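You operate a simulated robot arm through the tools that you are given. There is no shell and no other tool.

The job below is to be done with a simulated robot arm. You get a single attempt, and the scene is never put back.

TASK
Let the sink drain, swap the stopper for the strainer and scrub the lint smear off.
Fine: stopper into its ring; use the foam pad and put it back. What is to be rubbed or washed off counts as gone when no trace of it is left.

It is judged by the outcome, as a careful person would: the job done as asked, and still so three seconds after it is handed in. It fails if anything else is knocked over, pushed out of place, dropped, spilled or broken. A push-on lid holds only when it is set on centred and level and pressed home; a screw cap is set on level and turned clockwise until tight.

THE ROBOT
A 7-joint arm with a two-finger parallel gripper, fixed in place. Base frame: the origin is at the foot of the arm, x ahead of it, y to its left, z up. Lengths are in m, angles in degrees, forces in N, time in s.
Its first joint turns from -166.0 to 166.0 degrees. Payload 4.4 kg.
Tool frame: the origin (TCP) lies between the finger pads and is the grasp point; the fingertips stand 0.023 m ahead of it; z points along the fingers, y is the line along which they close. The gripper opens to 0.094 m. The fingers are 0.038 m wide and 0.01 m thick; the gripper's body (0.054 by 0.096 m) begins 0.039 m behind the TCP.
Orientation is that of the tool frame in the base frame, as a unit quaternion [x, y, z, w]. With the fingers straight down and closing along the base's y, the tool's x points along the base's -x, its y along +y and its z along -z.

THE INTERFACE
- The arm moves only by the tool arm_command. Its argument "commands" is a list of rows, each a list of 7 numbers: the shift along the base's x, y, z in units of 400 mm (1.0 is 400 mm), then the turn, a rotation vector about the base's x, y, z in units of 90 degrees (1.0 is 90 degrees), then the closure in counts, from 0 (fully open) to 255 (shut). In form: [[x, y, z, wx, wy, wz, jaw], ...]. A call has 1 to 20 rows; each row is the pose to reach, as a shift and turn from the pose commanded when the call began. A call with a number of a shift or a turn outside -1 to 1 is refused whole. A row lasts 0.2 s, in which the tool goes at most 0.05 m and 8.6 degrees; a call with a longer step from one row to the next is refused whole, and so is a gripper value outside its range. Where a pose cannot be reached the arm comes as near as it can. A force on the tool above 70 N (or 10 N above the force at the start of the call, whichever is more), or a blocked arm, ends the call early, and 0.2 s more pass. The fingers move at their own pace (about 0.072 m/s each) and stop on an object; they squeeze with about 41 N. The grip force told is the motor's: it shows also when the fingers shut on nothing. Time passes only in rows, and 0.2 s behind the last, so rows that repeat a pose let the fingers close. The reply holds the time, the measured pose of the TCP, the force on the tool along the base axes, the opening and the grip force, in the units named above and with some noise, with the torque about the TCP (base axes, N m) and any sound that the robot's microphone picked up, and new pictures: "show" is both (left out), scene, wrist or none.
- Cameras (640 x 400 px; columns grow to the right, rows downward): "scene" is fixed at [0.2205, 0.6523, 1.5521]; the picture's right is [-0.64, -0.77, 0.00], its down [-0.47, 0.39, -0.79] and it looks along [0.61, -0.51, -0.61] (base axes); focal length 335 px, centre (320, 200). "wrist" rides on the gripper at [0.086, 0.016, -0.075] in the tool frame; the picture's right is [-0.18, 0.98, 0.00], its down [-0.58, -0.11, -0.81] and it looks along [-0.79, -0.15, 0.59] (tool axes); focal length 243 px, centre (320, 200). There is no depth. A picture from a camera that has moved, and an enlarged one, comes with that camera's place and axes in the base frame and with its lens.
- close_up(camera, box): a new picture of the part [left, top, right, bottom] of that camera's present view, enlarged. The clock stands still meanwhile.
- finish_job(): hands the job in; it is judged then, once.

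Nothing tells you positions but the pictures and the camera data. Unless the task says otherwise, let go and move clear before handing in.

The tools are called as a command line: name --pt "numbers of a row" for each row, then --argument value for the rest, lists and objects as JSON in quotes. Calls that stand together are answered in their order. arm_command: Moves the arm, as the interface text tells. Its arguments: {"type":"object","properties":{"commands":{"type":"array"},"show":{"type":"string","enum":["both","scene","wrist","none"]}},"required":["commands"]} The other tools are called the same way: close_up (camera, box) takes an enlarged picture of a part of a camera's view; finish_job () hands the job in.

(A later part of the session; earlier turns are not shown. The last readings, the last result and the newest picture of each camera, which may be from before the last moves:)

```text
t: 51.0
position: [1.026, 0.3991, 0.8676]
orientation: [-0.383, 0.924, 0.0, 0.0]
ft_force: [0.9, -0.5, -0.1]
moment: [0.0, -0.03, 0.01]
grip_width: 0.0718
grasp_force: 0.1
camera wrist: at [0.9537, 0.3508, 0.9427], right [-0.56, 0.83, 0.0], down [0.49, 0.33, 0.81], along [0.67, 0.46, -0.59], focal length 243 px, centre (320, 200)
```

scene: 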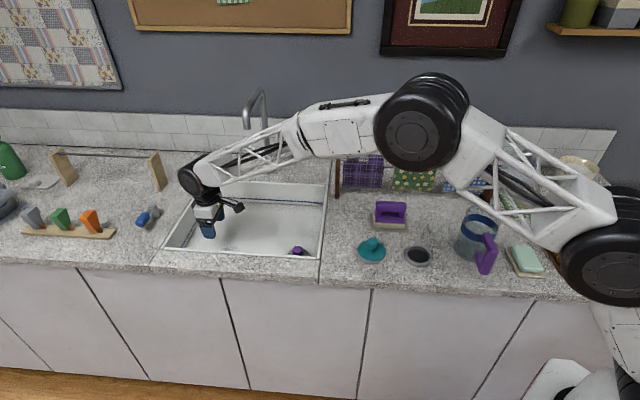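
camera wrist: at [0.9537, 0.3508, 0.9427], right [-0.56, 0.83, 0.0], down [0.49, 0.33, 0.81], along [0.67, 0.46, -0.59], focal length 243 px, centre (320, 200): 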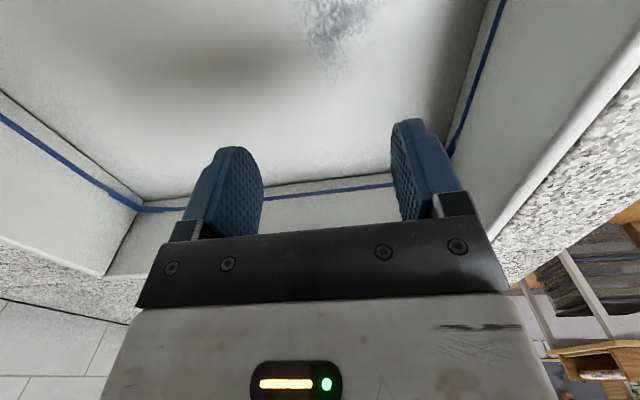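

Reach is fine at this height. Now I fetch the foam pad (purple handle on a tan block), its bar at about (0.689, -0.027); I go up and over to look down on it.

arm_command --pt "0 0 0.1 0 0 0 60" --pt "0 0 0.2 0 0 0 60" --pt "0 0 0.3 0 0 0 60" --pt "-0.06 -0.08 0.37 0 0 0 60" --pt "-0.12 -0.16 0.4 0 0 0 60" --pt "-0.18 -0.24 0.4 0 0 0 60" --pt "-0.24 -0.32 0.4 0 0 0 60" --pt "-0.3 -0.4 0.4 0 0 0 60" --pt "-0.36 -0.48 0.4 0 0 0 60" --pt "-0.43 -0.56 0.4 0 0 0 60" --pt "-0.5 -0.64 0.4 0 0 0 60" --pt "-0.57 -0.72 0.4 0 0 0 60" --pt "-0.64 -0.8 0.4 0 0 0 60" --pt "-0.71 -0.88 0.4 0 0 0 60" --pt "-0.78 -0.96 0.4 0 0 0 60" --pt "-0.82 -1.0 0.4 0 0 0 60" --pt "-0.82 -1.0 0.4 0 0 0 60" --show "both"

close_up --camera "wrist" --box '[200, 0, 440, 150]'

```text
t: 54.6
position: [0.6979, -0.0003, 1.0303]
orientation: [-0.382, 0.924, 0.0, -0.001]
ft_force: [0.5, -0.1, 0.2]
moment: [0.0, -0.03, -0.01]
grip_width: 0.0721
grasp_force: 0.0
camera wrist: at [0.6257, -0.0491, 1.1057], right [-0.56, 0.83, 0.0], down [0.49, 0.33, 0.81], along [0.67, 0.46, -0.59], focal length 243 px, centre (320, 200)
```

scene: 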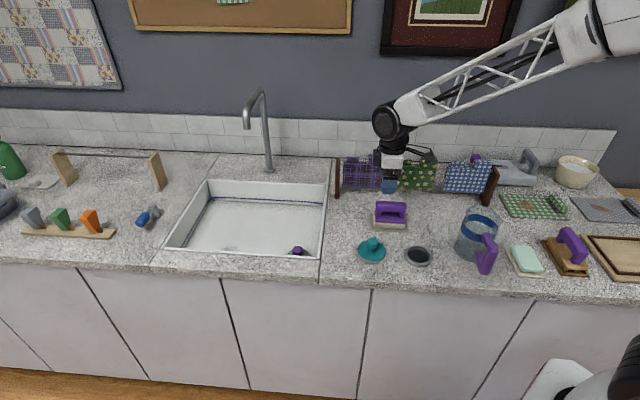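
wrist: 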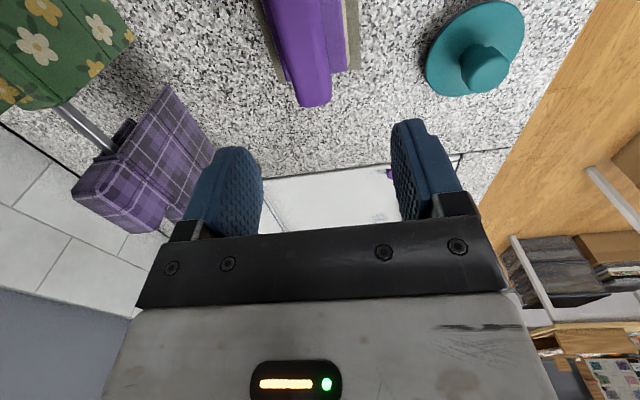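

```text
2.67 times, centred on (320, 75) of wrist
camera zoom: at [0.6257, -0.0491, 1.1057], right [-0.56, 0.83, 0.0], down [0.49, 0.33, 0.81], along [0.67, 0.46, -0.59], focal length 647 px, centre (320, 533)
```

zoom: 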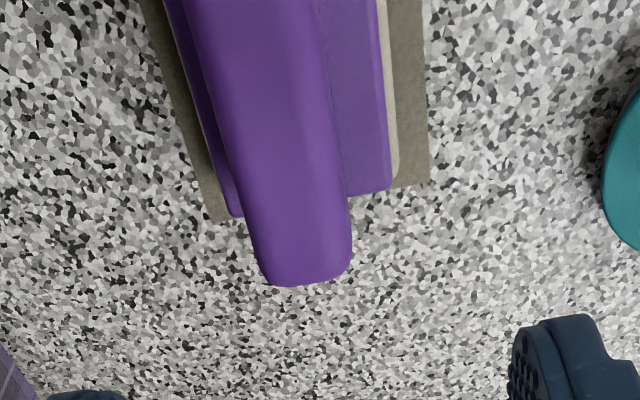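

The bar runs along the sink's long axis, as expected. I back up about 50 mm along it to see the whole pad and measure its centre.

arm_command --pt "-0.05 -0.06 0 0 0 0 60" --pt "-0.1 -0.12 0 0 0 0 60" --pt "-0.1 -0.12 0 0 0 0 60" --show "wrist"

close_up --camera "wrist" --box '[200, 0, 440, 150]'

```text
t: 55.4
position: [0.6575, -0.0482, 1.0299]
orientation: [-0.383, 0.924, 0.0, 0.001]
ft_force: [-0.2, -0.9, 0.5]
moment: [0.0, 0.01, 0.0]
grip_width: 0.072
grasp_force: 0.1
camera wrist: at [0.5849, -0.097, 1.1048], right [-0.56, 0.83, 0.0], down [0.49, 0.33, 0.81], along [0.67, 0.46, -0.59], focal length 243 px, centre (320, 200)
```

wrist: 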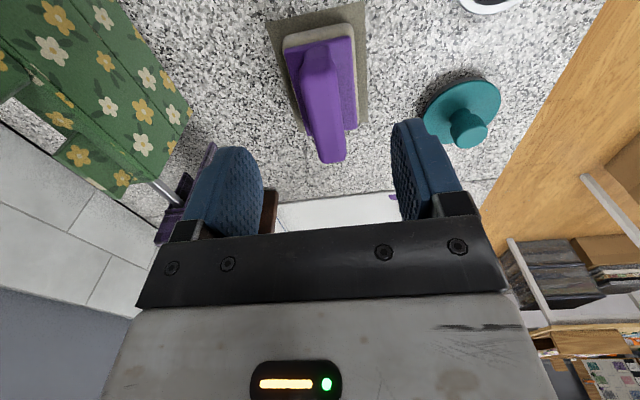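

```text
2.67 times, centred on (320, 75) of wrist
camera zoom: at [0.5849, -0.097, 1.1048], right [-0.56, 0.83, 0.0], down [0.49, 0.33, 0.81], along [0.67, 0.46, -0.59], focal length 647 px, centre (320, 533)
```

zoom: 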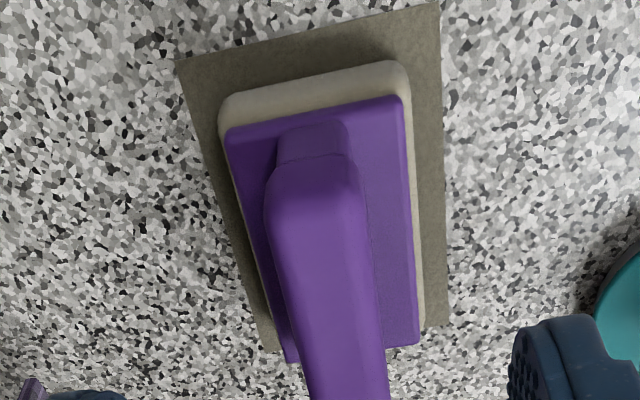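

The pad's bar centre comes out at (0.687, -0.021), about 25 mm wide with its top near z 0.93. I move over it and lower to z 0.97.

arm_command --pt "0.04 0.035 0 0 0 0 60" --pt "0.0755 0.068 -0.05 0 0 0 70" --pt "0.0755 0.068 -0.15 0 0 0 90" --pt "0.0755 0.068 -0.15 0 0 0 90" --show "both"

close_up --camera "scene" --box '[340, 160, 460, 235]'

close_up --camera "wrist" --box '[200, 40, 440, 190]'

```text
t: 56.4
position: [0.6877, -0.0198, 0.9707]
orientation: [-0.383, 0.924, 0.001, 0.0]
ft_force: [0.1, 0.4, -0.6]
moment: [0.01, 0.0, 0.04]
grip_width: 0.0605
grasp_force: 0.1
camera wrist: at [0.6153, -0.0692, 1.0456], right [-0.56, 0.83, 0.0], down [0.49, 0.33, 0.81], along [0.67, 0.46, -0.59], focal length 243 px, centre (320, 200)
```

scene: 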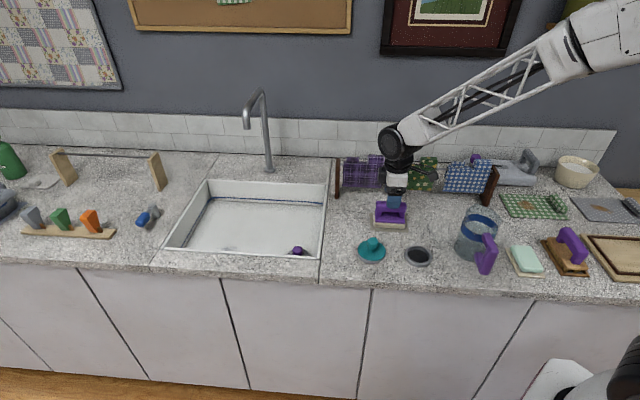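
wrist: 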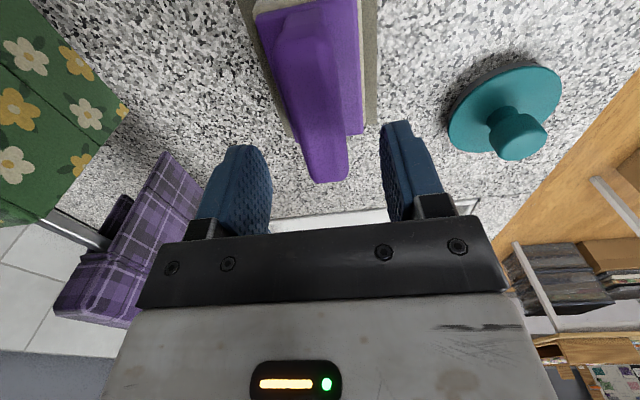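

```text
5.33 times, centred on (400, 198) of scene
camera zoom: at [0.2205, 0.6523, 1.5521], right [-0.64, -0.77, 0.0], down [-0.47, 0.39, -0.79], along [0.61, -0.51, -0.61], focal length 1789 px, centre (-107, 213)
```

zoom: 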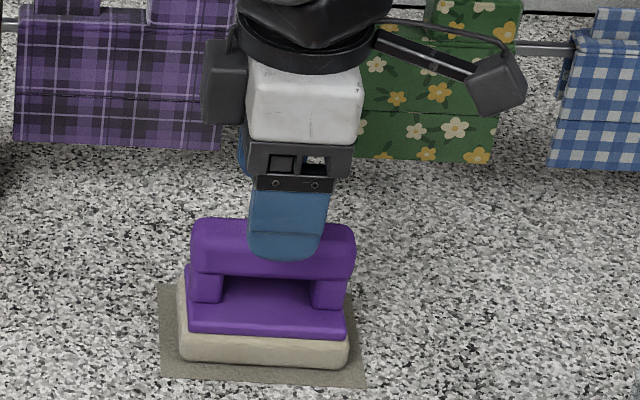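

```text
2.67 times, centred on (320, 115) of wrist
camera zoom: at [0.6153, -0.0692, 1.0456], right [-0.56, 0.83, 0.0], down [0.49, 0.33, 0.81], along [0.67, 0.46, -0.59], focal length 647 px, centre (320, 427)
```

zoom: 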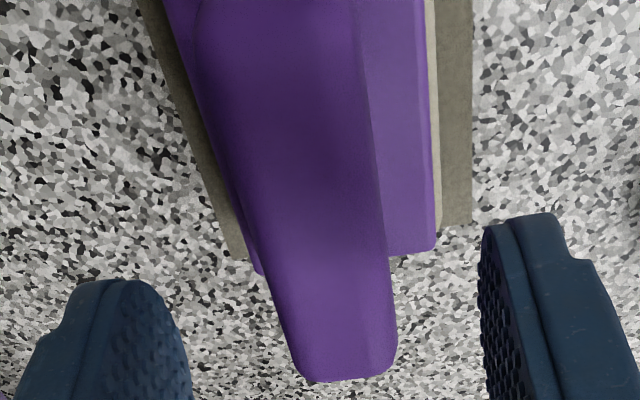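

The bar lies between the fingers, about 2 mm off centre. I correct, lower to z 0.92 and close.

arm_command --pt "0.003 -0.0035 -0.06 0 0 0 90" --pt "0.003 -0.0035 -0.11 0 0 0 90" --pt "0.003 -0.0035 -0.125 0 0 0 90" --pt "0.003 -0.0035 -0.125 0 0 0 90" --show "wrist"

close_up --camera "scene" --box '[340, 160, 460, 235]'

```text
t: 57.4
position: [0.6877, -0.0212, 0.9196]
orientation: [-0.383, 0.924, 0.0, 0.001]
ft_force: [0.2, 1.4, 0.0]
moment: [0.01, -0.01, -0.01]
grip_width: 0.0609
grasp_force: 0.0
camera wrist: at [0.6169, -0.071, 0.9959], right [-0.56, 0.83, 0.0], down [0.49, 0.33, 0.81], along [0.67, 0.46, -0.59], focal length 243 px, centre (320, 200)
```

wrist: 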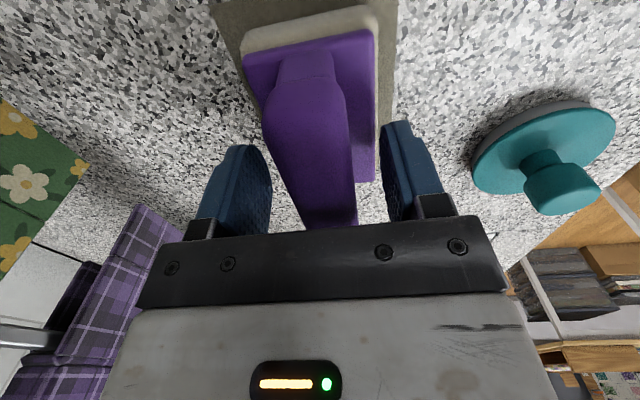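

```text
5.33 times, centred on (400, 198) of scene
camera zoom: at [0.2205, 0.6523, 1.5521], right [-0.64, -0.77, 0.0], down [-0.47, 0.39, -0.79], along [0.61, -0.51, -0.61], focal length 1789 px, centre (-107, 213)
```

zoom: 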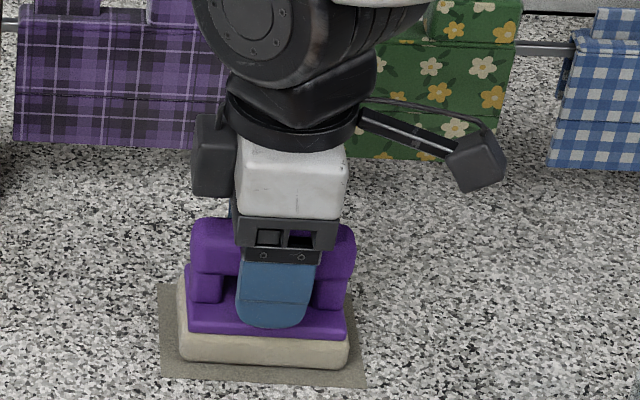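

The fingers straddle the bar with no contact. I close on it.

arm_command --pt "0 0 0 0 0 0 130" --pt "0 0 0 0 0 0 170" --pt "0 0 0 0 0 0 255" --pt "0 0 0 0 0 0 255" --pt "0 0 0 0 0 0 255" --show "wrist"

close_up --camera "scene" --box '[340, 160, 460, 235]'

```text
t: 58.6
position: [0.6889, -0.0231, 0.9209]
orientation: [-0.382, 0.924, 0.0, -0.001]
ft_force: [-0.6, 0.3, 0.6]
moment: [0.0, 0.02, -0.02]
grip_width: 0.0275
grasp_force: 40.9
camera wrist: at [0.6168, -0.071, 0.9961], right [-0.56, 0.83, 0.0], down [0.49, 0.33, 0.81], along [0.67, 0.46, -0.59], focal length 243 px, centre (320, 200)
```

wrist: 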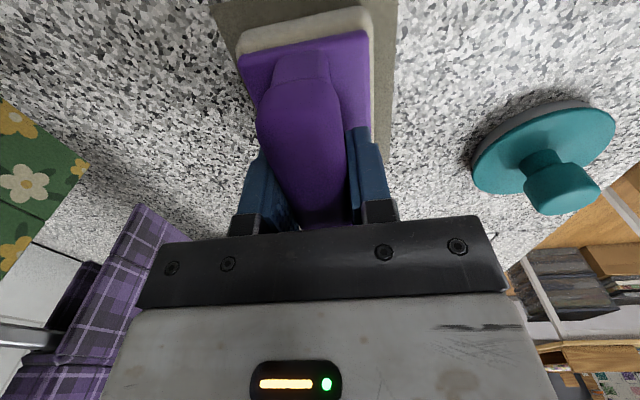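

```text
5.33 times, centred on (400, 198) of scene
camera zoom: at [0.2205, 0.6523, 1.5521], right [-0.64, -0.77, 0.0], down [-0.47, 0.39, -0.79], along [0.61, -0.51, -0.61], focal length 1789 px, centre (-107, 213)
```

zoom: 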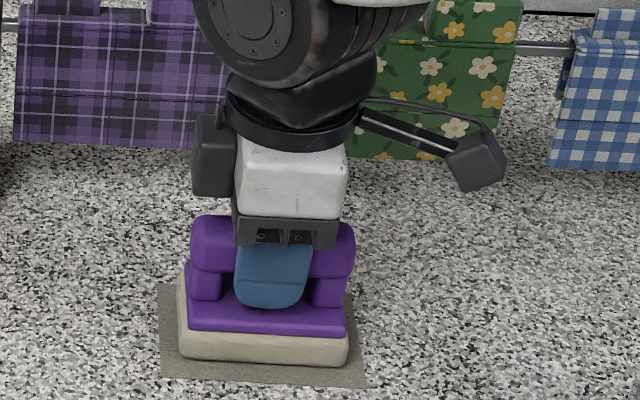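

The foam pad is held at 27.5 mm. I lift it and carry it back over the sink.

arm_command --pt "0 0 0.05 0 0 0 255" --pt "0 0 0.15 0 0 0 255" --pt "0 0 0.25 0 0 0 255" --pt "0.03 0.05 0.32 0 0 0 255" --pt "0.08 0.13 0.32 0 0 0 255" --pt "0.14 0.21 0.32 0 0 0 255" --pt "0.2 0.29 0.32 0 0 0 255" --pt "0.26 0.37 0.32 0 0 0 255" --pt "0.32 0.45 0.32 0 0 0 255" --pt "0.38 0.53 0.32 0 0 0 255" --pt "0.44 0.61 0.32 0 0 0 255" --pt "0.5 0.69 0.32 0 0 0 255" --pt "0.56 0.77 0.32 0 0 0 255" --pt "0.62 0.85 0.32 0 0 0 255" --pt "0.68 0.93 0.32 0 0 0 255" --pt "0.72 0.98 0.32 0 0 0 255" --pt "0.72 0.98 0.32 0 0 0 255" --show "both"

```text
t: 62.2
position: [0.9793, 0.3695, 1.0484]
orientation: [-0.383, 0.924, 0.0, 0.0]
ft_force: [0.2, -0.5, -0.9]
moment: [-0.02, 0.04, 0.03]
grip_width: 0.0276
grasp_force: 41.3
camera wrist: at [0.9064, 0.3208, 1.1246], right [-0.56, 0.83, 0.0], down [0.49, 0.33, 0.81], along [0.67, 0.46, -0.59], focal length 243 px, centre (320, 200)
```

scene: 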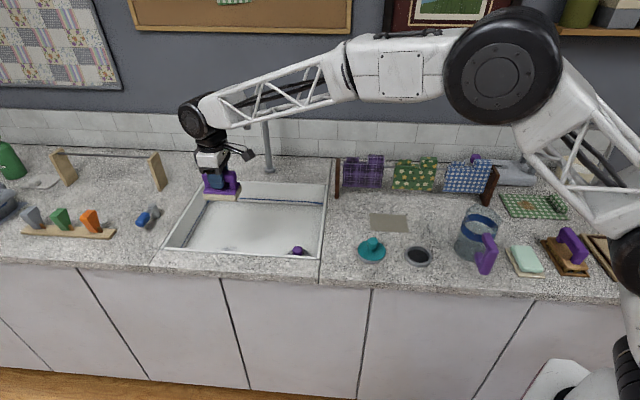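
wrist: 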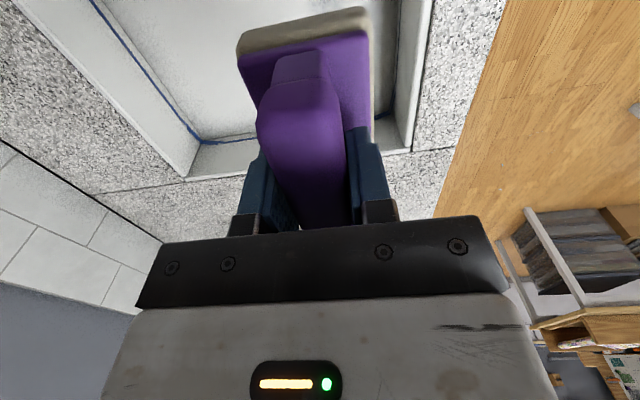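

The mat stays behind and the pad is over the sink. I lower it above the smear, stopping about 20 mm before the floor.

arm_command --pt "0.02 0.03 -0.05 0 0 0 255" --pt "0.0395 0.061 -0.12 0 0 0 255" --pt "0.0395 0.061 -0.22 0 0 0 255" --pt "0.0395 0.061 -0.32 0 0 0 255" --pt "0.0395 0.061 -0.42 0 0 0 255" --pt "0.0395 0.061 -0.495 0 0 0 255" --pt "0.0395 0.061 -0.495 0 0 0 255" --show "both"

close_up --camera "scene" --box '[150, 180, 290, 270]'

```text
t: 63.8
position: [0.9942, 0.3964, 0.8533]
orientation: [-0.383, 0.924, 0.0, 0.0]
ft_force: [-0.3, 0.9, -0.2]
moment: [-0.02, 0.0, -0.03]
grip_width: 0.0272
grasp_force: 41.0
camera wrist: at [0.9213, 0.347, 0.9278], right [-0.56, 0.83, 0.0], down [0.49, 0.33, 0.81], along [0.67, 0.46, -0.59], focal length 243 px, centre (320, 200)
```

scene: 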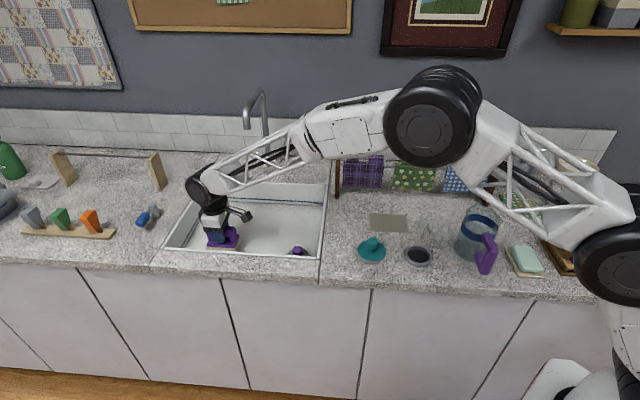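
wrist: 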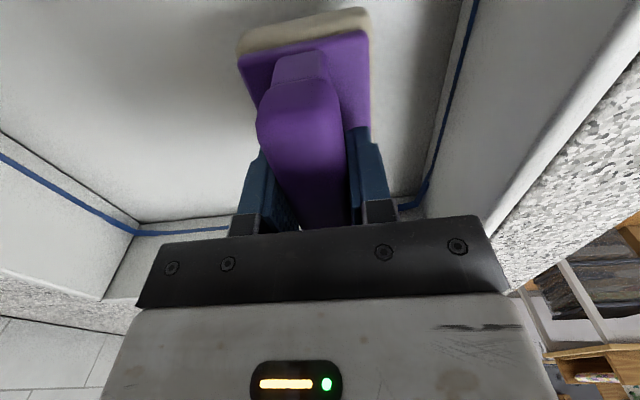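

```text
4.44 times, centred on (220, 225) of scene
camera zoom: at [0.2205, 0.6523, 1.5521], right [-0.64, -0.77, 0.0], down [-0.47, 0.39, -0.79], along [0.61, -0.51, -0.61], focal length 1490 px, centre (764, 89)
```

zoom: 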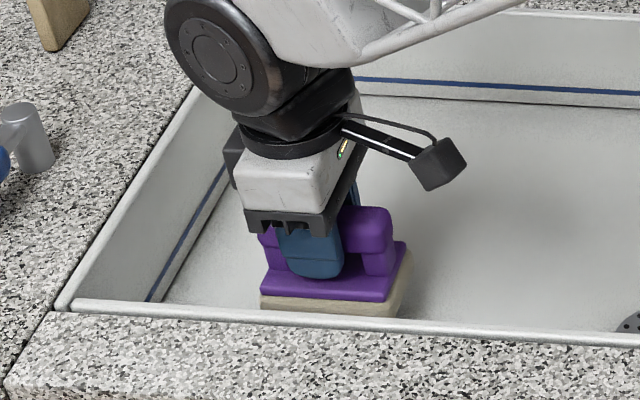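

The smear is covered from view by the pad. I lower gently to find the floor.

arm_command --pt "0 0 -0.015 0 0 0 255" --pt "0 0 -0.03 0 0 0 255" --pt "0 0 -0.04 0 0 0 255" --show "none"

```text
t: 64.6
position: [0.9921, 0.3954, 0.8362]
orientation: [-0.383, 0.924, 0.0, 0.0]
ft_force: [-0.2, 0.0, -1.0]
moment: [-0.01, -0.02, -0.02]
grip_width: 0.0273
grasp_force: 41.2
```

No contact at 0.836 yet. I continue in 1 mm steps.

arm_command --pt "0 0 -0.0025 0 0 0 255" --pt "0 0 -0.005 0 0 0 255" --pt "0 0 -0.0075 0 0 0 255" --pt "0 0 -0.01 0 0 0 255" --show "none"

```text
t: 65.6
position: [0.9935, 0.3963, 0.829]
orientation: [-0.383, 0.924, 0.0, 0.0]
ft_force: [-0.7, -0.8, -0.1]
moment: [0.02, -0.02, -0.02]
grip_width: 0.0273
grasp_force: 40.6
```

arm_command --pt "0 0 -0.0025 0 0 0 255" --pt "0 0 -0.005 0 0 0 255" --pt "0 0 -0.0075 0 0 0 255" --show "none"

```text
t: 66.4
position: [0.9933, 0.394, 0.8272]
orientation: [-0.382, 0.924, 0.0, 0.0]
ft_force: [0.6, -0.4, -0.1]
moment: [0.03, 0.03, 0.0]
grip_width: 0.0272
grasp_force: 41.1
```

There is still no floor contact at 0.827, so I keep going in 1 mm steps.

arm_command --pt "0 0 -0.0025 0 0 0 255" --pt "0 0 -0.005 0 0 0 255" --pt "0 0 -0.0075 0 0 0 255" --show "none"

```text
t: 67.2
position: [0.9929, 0.3951, 0.8262]
orientation: [-0.383, 0.924, 0.0, 0.001]
ft_force: [-4.3, -0.9, 11.4]
moment: [-0.27, 0.43, 0.0]
grip_width: 0.0275
grasp_force: 41.0
```

The pad touches the floor at about z 0.825 with 11 N. I scrub in a zigzag over the smear with slightly more pressure.

arm_command --pt "-0.0354 -0.0177 -0.0015 0 0 0 255" --pt "-0.076 -0.0124 -0.002 0 0 0 255" --pt "-0.0318 0.0318 -0.002 0 0 0 255" --pt "0.0124 0.076 -0.002 0 0 0 255" --pt "0.0301 0.0583 -0.002 0 0 0 255" --pt "-0.0141 0.0141 -0.002 0 0 0 255" --pt "-0.0583 -0.0301 -0.002 0 0 0 255" --pt "-0.0407 -0.0477 -0.002 0 0 0 255" --pt "0.0035 -0.0035 -0.002 0 0 0 255" --pt "0.0477 0.0407 -0.002 0 0 0 255" --pt "0.0654 0.023 -0.002 0 0 0 255" --pt "0.0212 -0.0212 -0.002 0 0 0 255" --pt "-0.023 -0.0654 -0.002 0 0 0 255" --pt "-0.0018 -0.0866 -0.002 0 0 0 255" --pt "0.0424 -0.0424 -0.002 0 0 0 255" --pt "0.0866 0.0018 -0.002 0 0 0 255" --pt "0.0619 0.0265 -0.002 0 0 0 255" --pt "0.0088 -0.0088 -0.002 0 0 0 255" --pt "-0.0354 -0.0354 -0.002 0 0 0 255" --pt "0 0 -0.002 0 0 0 255" --show "both"

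```text
t: 71.4
position: [0.9927, 0.3939, 0.825]
orientation: [-0.383, 0.924, 0.0, 0.0]
ft_force: [-17.1, -16.6, 50.3]
moment: [-0.17, 0.13, 0.0]
grip_width: 0.0271
grasp_force: 41.1
camera wrist: at [0.921, 0.3442, 0.9004], right [-0.56, 0.83, 0.0], down [0.49, 0.33, 0.81], along [0.67, 0.45, -0.59], focal length 243 px, centre (320, 200)
```

scene: 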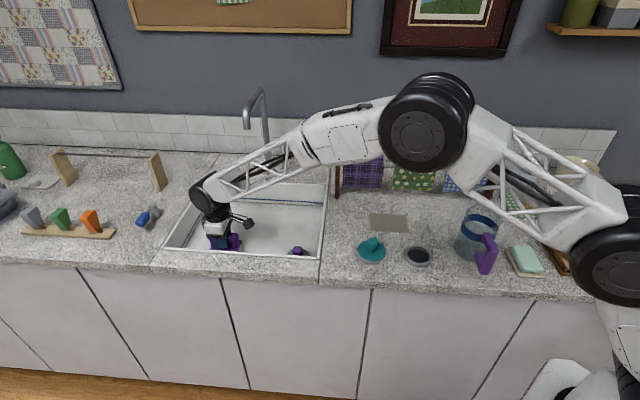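
wrist: 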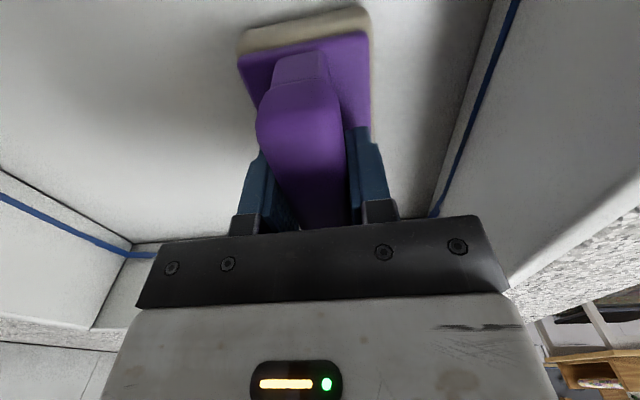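

The scrub ran its full course with no grip slip. I lift and step aside toward the front to see what is left of the smear.

arm_command --pt "0 0 0.05 0 0 0 255" --pt "0 0 0.15 0 0 0 255" --pt "0 0 0.25 0 0 0 255" --pt "0 0 0.35 0 0 0 255" --pt "-0.06 0.06 0.38 0 0 0 255" --pt "-0.12 0.12 0.4 0 0 0 255" --pt "-0.18 0.18 0.4 0 0 0 255" --pt "-0.18 0.18 0.4 0 0 0 255" --show "both"

close_up --camera "wrist" --box '[0, 0, 320, 200]'

close_up --camera "scene" --box '[190, 210, 290, 270]'

```text
t: 73.2
position: [0.9176, 0.4671, 0.9825]
orientation: [-0.382, 0.924, 0.001, 0.0]
ft_force: [-0.4, -0.6, -0.7]
moment: [0.02, -0.02, -0.02]
grip_width: 0.0273
grasp_force: 40.4
camera wrist: at [0.846, 0.4181, 1.0576], right [-0.56, 0.83, 0.0], down [0.49, 0.33, 0.81], along [0.67, 0.46, -0.59], focal length 243 px, centre (320, 200)
```

scene: 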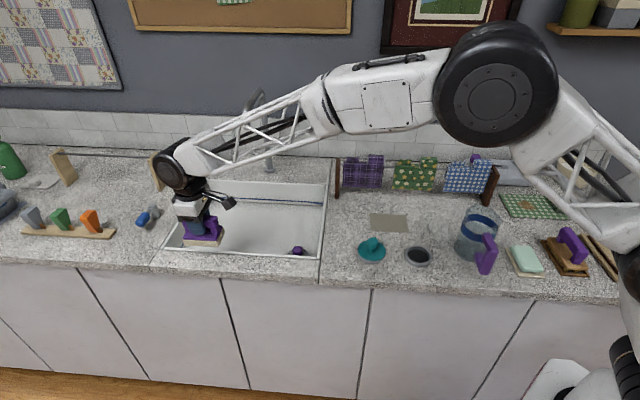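
wrist: 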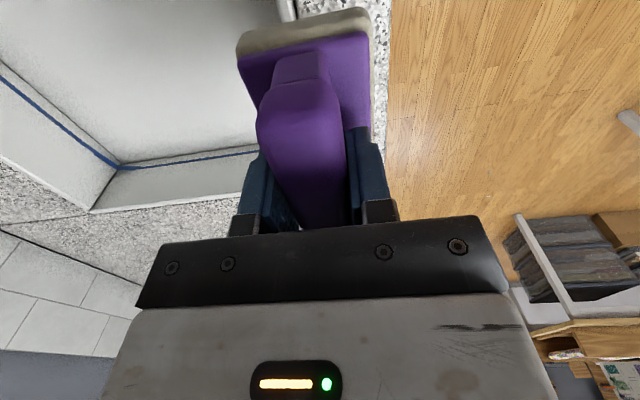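

```text
2.00 times, centred on (160, 100) of wrist
camera zoom: at [0.846, 0.4181, 1.0576], right [-0.56, 0.83, 0.0], down [0.49, 0.33, 0.81], along [0.67, 0.46, -0.59], focal length 485 px, centre (640, 400)
```

zoom: 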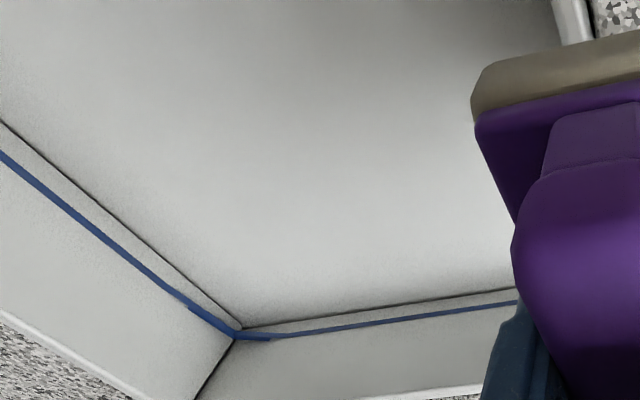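

```text
6.40 times, centred on (240, 240) of scene
camera zoom: at [0.2205, 0.6523, 1.5521], right [-0.64, -0.77, 0.0], down [-0.47, 0.39, -0.79], along [0.61, -0.51, -0.61], focal length 2146 px, centre (832, -56)
```

zoom: 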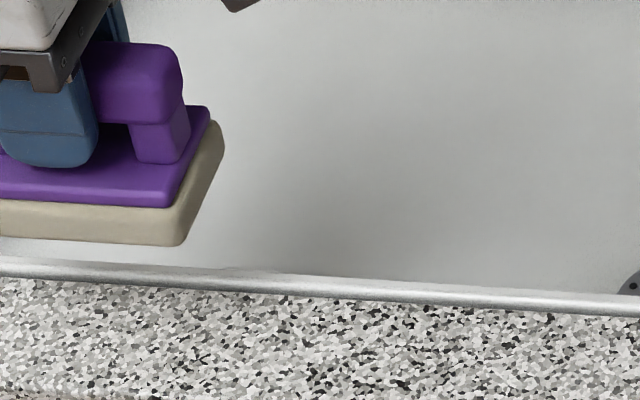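

Most of the smear area looks clean, but a faint dark trace may remain near the front rim. I move further aside to see the whole patch.

arm_command --pt "-0.06 0.06 0.05 0 0 0 255" --pt "-0.12 0.12 0.1 0 0 0 255" --pt "-0.2 0.14 0.1 0 0 0 255" --pt "-0.2 0.14 0.1 0 0 0 255" --show "both"

close_up --camera "wrist" --box '[0, 0, 320, 200]'

close_up --camera "scene" --box '[190, 225, 270, 275]'

```text
t: 74.2
position: [0.8406, 0.5241, 1.0245]
orientation: [-0.383, 0.924, 0.0, 0.0]
ft_force: [0.2, -0.2, -0.7]
moment: [-0.01, 0.0, 0.0]
grip_width: 0.0271
grasp_force: 41.2
camera wrist: at [0.7687, 0.4742, 1.1], right [-0.56, 0.83, 0.0], down [0.49, 0.33, 0.81], along [0.67, 0.46, -0.59], focal length 243 px, centre (320, 200)
```

scene: 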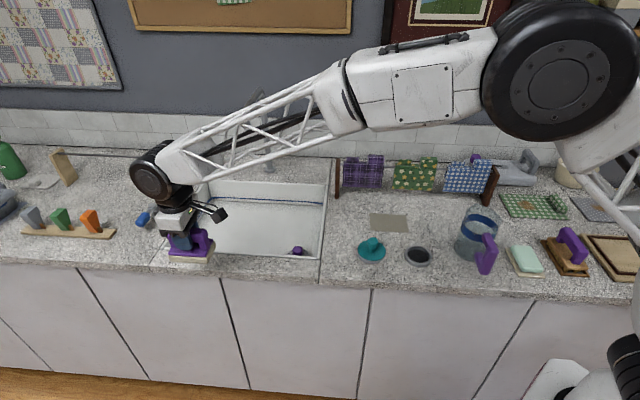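
wrist: 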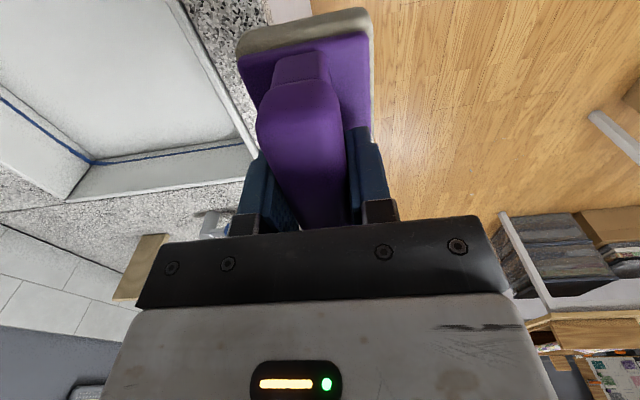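

```text
2.00 times, centred on (160, 100) of wrist
camera zoom: at [0.7687, 0.4742, 1.1], right [-0.56, 0.83, 0.0], down [0.49, 0.33, 0.81], along [0.67, 0.46, -0.59], focal length 485 px, centre (640, 400)
```

zoom: 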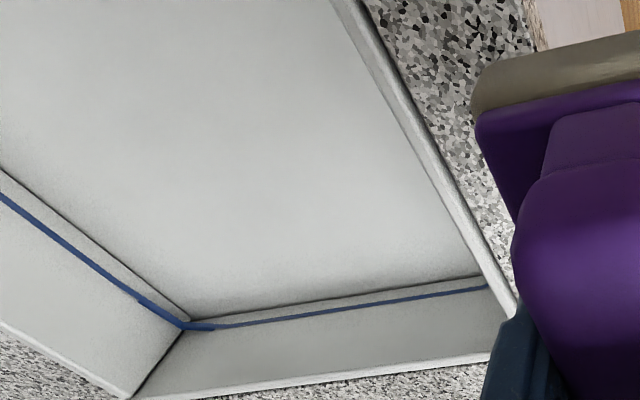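

```text
8.00 times, centred on (230, 250) of scene
camera zoom: at [0.2205, 0.6523, 1.5521], right [-0.64, -0.77, 0.0], down [-0.47, 0.39, -0.79], along [0.61, -0.51, -0.61], focal length 2683 px, centre (1040, -200)
```

zoom: 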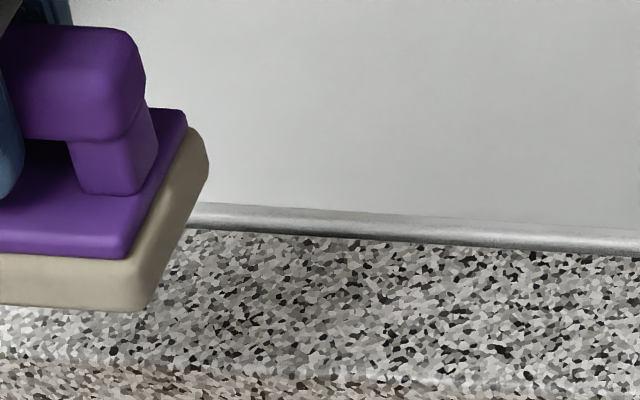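

The visible floor looks clean, but the rim hides the frontmost edge of the smear area from this angle. I shift to a steeper view.

arm_command --pt "0.08 -0.044 0 0 0 0 255" --pt "0.1625 -0.0875 0 0 0 0 255" --pt "0.1625 -0.0875 0 0 0 0 255" --show "none"

close_up --camera "wrist" --box '[80, 0, 280, 125]'

close_up --camera "scene" --box '[190, 225, 270, 275]'

```text
t: 75.0
position: [0.9069, 0.4886, 1.0221]
orientation: [-0.382, 0.924, 0.0, 0.0]
ft_force: [-0.6, -0.4, -0.9]
moment: [0.0, 0.02, -0.01]
grip_width: 0.0274
grasp_force: 41.0
```

```text
3.20 times, centred on (180, 62) of wrist
camera zoom: at [0.8348, 0.4384, 1.0976], right [-0.56, 0.83, 0.0], down [0.49, 0.33, 0.81], along [0.67, 0.46, -0.59], focal length 776 px, centre (768, 640)
```

zoom: 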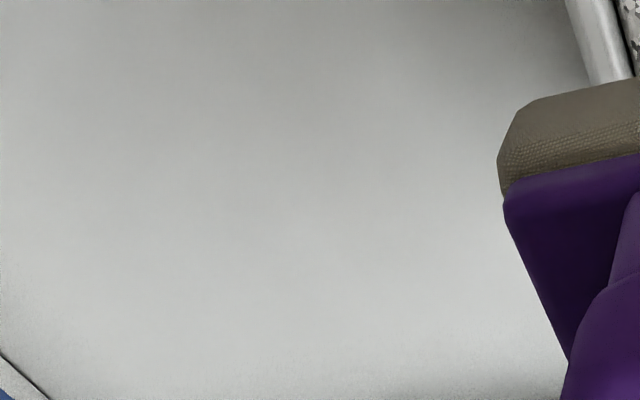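

```text
8.00 times, centred on (230, 250) of scene
camera zoom: at [0.2205, 0.6523, 1.5521], right [-0.64, -0.77, 0.0], down [-0.47, 0.39, -0.79], along [0.61, -0.51, -0.61], focal length 2683 px, centre (1040, -200)
```

zoom: 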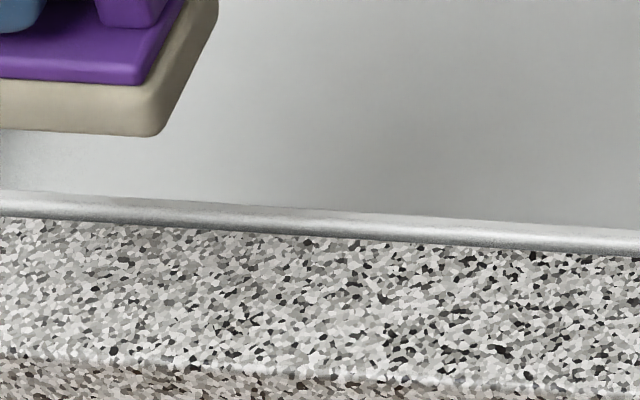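

The smear area looks clean in every view. As insurance against a faint trace at the edges, I make a second, slightly wider pass.

arm_command --pt "0.07 -0.075 0 0 0 0 255" --pt "0.14 -0.15 0 0 0 0 255" --pt "0.2175 -0.2325 -0.03 0 0 0 255" --pt "0.2175 -0.2325 -0.13 0 0 0 255" --pt "0.2175 -0.2325 -0.23 0 0 0 255" --pt "0.2175 -0.2325 -0.33 0 0 0 255" --pt "0.2175 -0.2325 -0.43 0 0 0 255" --pt "0.2175 -0.2325 -0.48 0 0 0 255" --pt "0.2175 -0.2325 -0.495 0 0 0 255" --pt "0.2175 -0.2325 -0.499 0 0 0 255" --show "none"

```text
t: 77.2
position: [0.9918, 0.3926, 0.8252]
orientation: [-0.383, 0.924, 0.0, 0.001]
ft_force: [-4.6, -0.9, 12.0]
moment: [0.02, 0.21, 0.04]
grip_width: 0.0274
grasp_force: 40.9
```

Contact at 12 N; I run the second, wider zigzag.

arm_command --pt "-0.0442 -0.0088 -0.001 0 0 0 255" --pt "-0.0884 -0.0177 -0.001 0 0 0 255" --pt "-0.0354 0.0354 -0.001 0 0 0 255" --pt "0.0177 0.0884 -0.001 0 0 0 255" --pt "0.0354 0.0707 -0.001 0 0 0 255" --pt "-0.0177 0.0177 -0.001 0 0 0 255" --pt "-0.0707 -0.0354 -0.001 0 0 0 255" --pt "-0.053 -0.053 -0.001 0 0 0 255" --pt "0 0 -0.001 0 0 0 255" --pt "0.053 0.053 -0.001 0 0 0 255" --pt "0.0796 0.0265 -0.001 0 0 0 255" --pt "0.0265 -0.0265 -0.001 0 0 0 255" --pt "-0.0265 -0.0796 -0.001 0 0 0 255" --pt "-0.0035 -0.1025 -0.001 0 0 0 255" --pt "0.0495 -0.0495 -0.001 0 0 0 255" --pt "0.1025 0.0035 -0.001 0 0 0 255" --pt "0.0354 0 -0.001 0 0 0 255" --pt "-0.0265 0.0265 -0.001 0 0 0 255" --pt "-0.0619 0.0088 -0.001 0 0 0 255" --pt "0 0 0 0 0 0 255" --show "none"

```text
t: 81.4
position: [0.9922, 0.3959, 0.8238]
orientation: [-0.383, 0.924, 0.0, 0.0]
ft_force: [-23.9, 4.1, 50.8]
moment: [0.1, 0.57, 0.02]
grip_width: 0.0274
grasp_force: 40.9
```

The second pass is complete. I lift and check the pad's attitude in the grip and the floor.

arm_command --pt "0 0 0.05 0 0 0 255" --pt "0 0 0.15 0 0 0 255" --pt "0 0 0.25 0 0 0 255" --pt "0 0 0.35 0 0 0 255" --pt "0 0 0.45 0 0 0 255" --pt "0 0 0.55 0 0 0 255" --pt "0 0 0.55 0 0 0 255" --show "both"

close_up --camera "scene" --box '[150, 140, 290, 270]'

```text
t: 83.0
position: [0.9935, 0.3945, 1.0441]
orientation: [-0.382, 0.924, 0.0, -0.001]
ft_force: [-0.8, 0.2, 0.0]
moment: [0.02, -0.01, 0.01]
grip_width: 0.0274
grasp_force: 40.8
camera wrist: at [0.9215, 0.345, 1.12], right [-0.56, 0.83, 0.0], down [0.49, 0.33, 0.81], along [0.67, 0.46, -0.59], focal length 243 px, centre (320, 200)
```

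scene: 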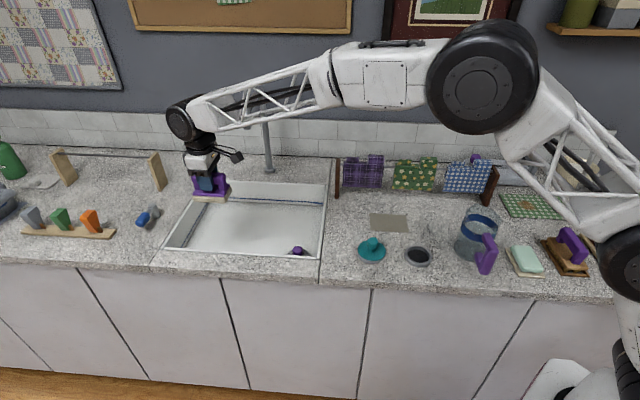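
wrist: 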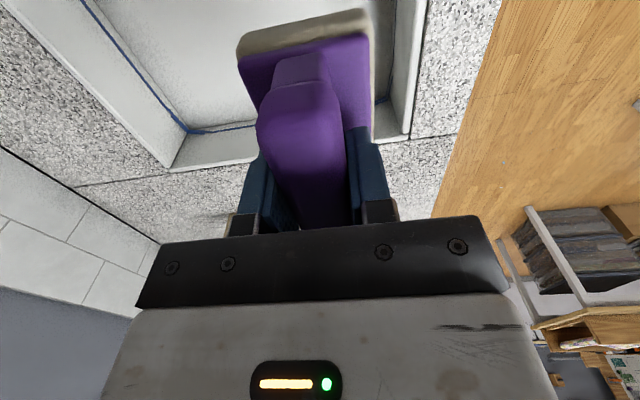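

```text
3.08 times, centred on (220, 205) of scene
camera zoom: at [0.2205, 0.6523, 1.5521], right [-0.64, -0.77, 0.0], down [-0.47, 0.39, -0.79], along [0.61, -0.51, -0.61], focal length 1032 px, centre (628, 185)
```

zoom: 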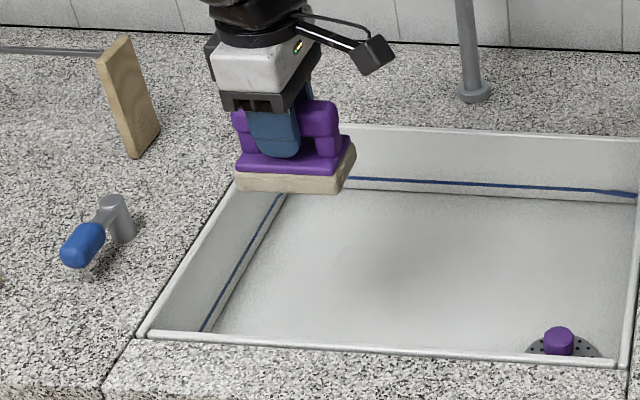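

The pad is still level in the grip, and the floor is clean. I carry it back toward its mat.

arm_command --pt "-0.05 -0.07 0 0 0 0 255" --pt "-0.11 -0.15 0 0 0 0 255" --pt "-0.17 -0.23 0 0 0 0 255" --pt "-0.23 -0.31 0 0 0 0 255" --pt "-0.29 -0.39 0 0 0 0 255" --pt "-0.35 -0.47 0 0 0 0 255" --pt "-0.41 -0.55 0 0 0 0 255" --pt "-0.47 -0.63 0 0 0 0 255" --pt "-0.53 -0.71 0 0 0 0 255" --pt "-0.59 -0.79 0 0 0 0 255" --pt "-0.65 -0.87 0 0 0 0 255" --pt "-0.71 -0.95 0 0 0 0 255" --pt "-0.731 -0.999 0 0 0 0 255" --pt "-0.731 -0.999 0 0 0 0 255" --show "both"

close_up --camera "scene" --box '[340, 150, 460, 250]'

close_up --camera "scene" --box '[190, 210, 290, 270]'

```text
t: 86.0
position: [0.6983, -0.0063, 1.0438]
orientation: [-0.382, 0.924, 0.0, 0.0]
ft_force: [0.3, 0.1, -1.3]
moment: [0.0, -0.02, 0.02]
grip_width: 0.0274
grasp_force: 40.7
camera wrist: at [0.6263, -0.0553, 1.1202], right [-0.56, 0.83, 0.0], down [0.49, 0.33, 0.81], along [0.67, 0.46, -0.59], focal length 243 px, centre (320, 200)
```

scene: 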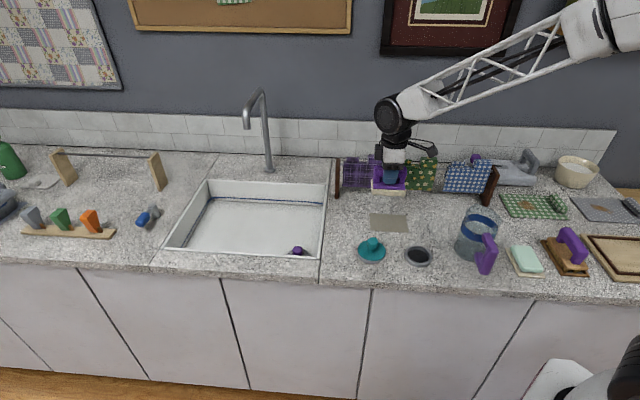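
wrist: 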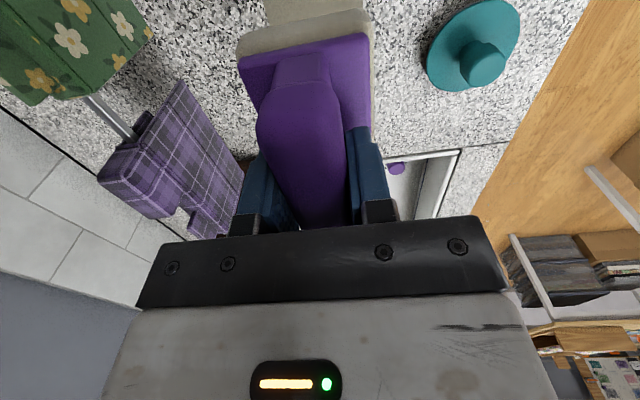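

```text
4.00 times, centred on (400, 200) of scene
camera zoom: at [0.2205, 0.6523, 1.5521], right [-0.64, -0.77, 0.0], down [-0.47, 0.39, -0.79], along [0.61, -0.51, -0.61], focal length 1341 px, centre (0, 200)
```

zoom: 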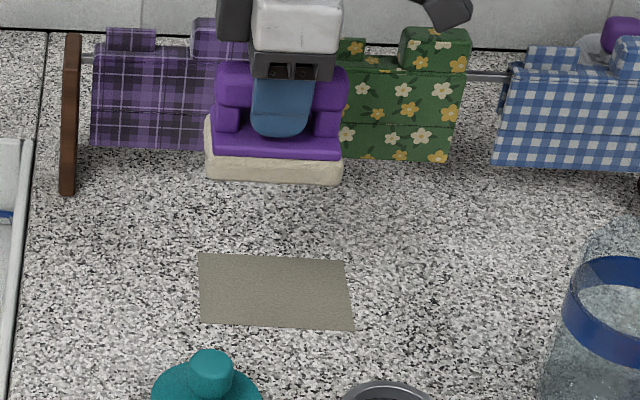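

```text
6.40 times, centred on (240, 240) of scene
camera zoom: at [0.2205, 0.6523, 1.5521], right [-0.64, -0.77, 0.0], down [-0.47, 0.39, -0.79], along [0.61, -0.51, -0.61], focal length 2146 px, centre (832, -56)
```

zoom: 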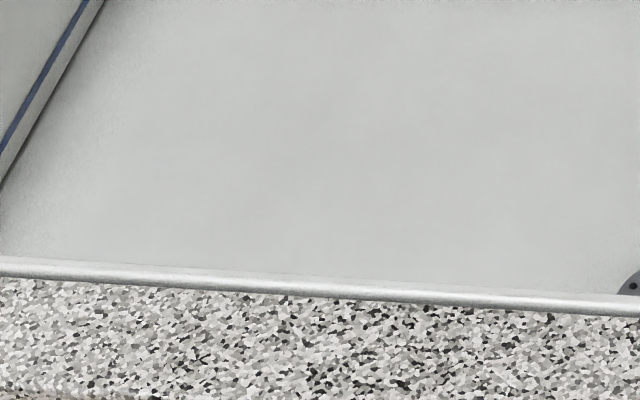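

The scene shows the sink floor clean and the mat empty. I line up over the mat and descend to z 0.95.

arm_command --pt "-0.03 -0.04 -0.03 0 0 0 255" --pt "-0.03 -0.04 -0.12 0 0 0 255" --pt "-0.03 -0.04 -0.2 0 0 0 255" --pt "-0.03 -0.04 -0.236 0 0 0 255" --pt "-0.03 -0.04 -0.236 0 0 0 255" --show "wrist"

close_up --camera "scene" --box '[340, 160, 460, 235]'

```text
t: 87.2
position: [0.6866, -0.0221, 0.9494]
orientation: [-0.383, 0.924, 0.0, 0.0]
ft_force: [-0.1, 0.0, -1.1]
moment: [0.0, -0.03, 0.02]
grip_width: 0.0272
grasp_force: 41.3
camera wrist: at [0.6146, -0.0709, 1.0248], right [-0.56, 0.83, 0.0], down [0.49, 0.33, 0.81], along [0.67, 0.46, -0.59], focal length 243 px, centre (320, 200)
```

wrist: 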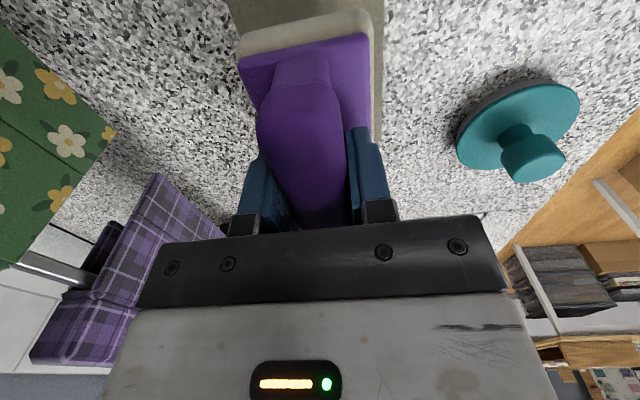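

```text
5.33 times, centred on (400, 198) of scene
camera zoom: at [0.2205, 0.6523, 1.5521], right [-0.64, -0.77, 0.0], down [-0.47, 0.39, -0.79], along [0.61, -0.51, -0.61], focal length 1789 px, centre (-107, 213)
```

zoom: 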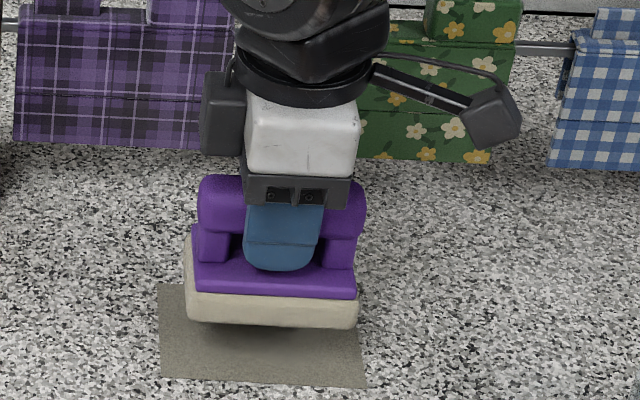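

The pad is centred over its mat. I lower to just above it and then onto it gently.

arm_command --pt "0 0 -0.035 0 0 0 255" --pt "0 0 -0.06 0 0 0 255" --pt "0 0 -0.067 0 0 0 255" --pt "0 0 -0.07 0 0 0 255" --show "none"

```text
t: 88.2
position: [0.6893, -0.021, 0.922]
orientation: [-0.383, 0.924, 0.0, 0.0]
ft_force: [-0.3, -0.5, 0.4]
moment: [-0.04, -0.01, 0.02]
grip_width: 0.027
grasp_force: 41.0
```

arm_command --pt "0 0 -0.0025 0 0 0 255" --pt "0 0 -0.005 0 0 0 255" --show "none"

close_up --camera "scene" --box '[340, 160, 460, 235]'

```text
t: 88.8
position: [0.6877, -0.0212, 0.92]
orientation: [-0.382, 0.924, 0.0, 0.0]
ft_force: [0.4, -0.9, 1.0]
moment: [0.02, -0.02, 0.04]
grip_width: 0.0272
grasp_force: 40.8
```

```text
5.33 times, centred on (400, 198) of scene
camera zoom: at [0.2205, 0.6523, 1.5521], right [-0.64, -0.77, 0.0], down [-0.47, 0.39, -0.79], along [0.61, -0.51, -0.61], focal length 1789 px, centre (-107, 213)
```

zoom: 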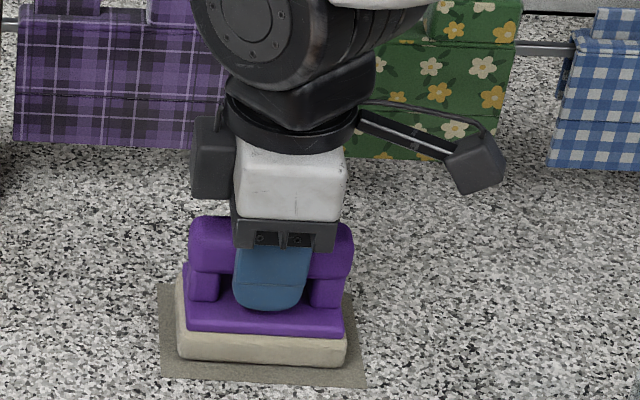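

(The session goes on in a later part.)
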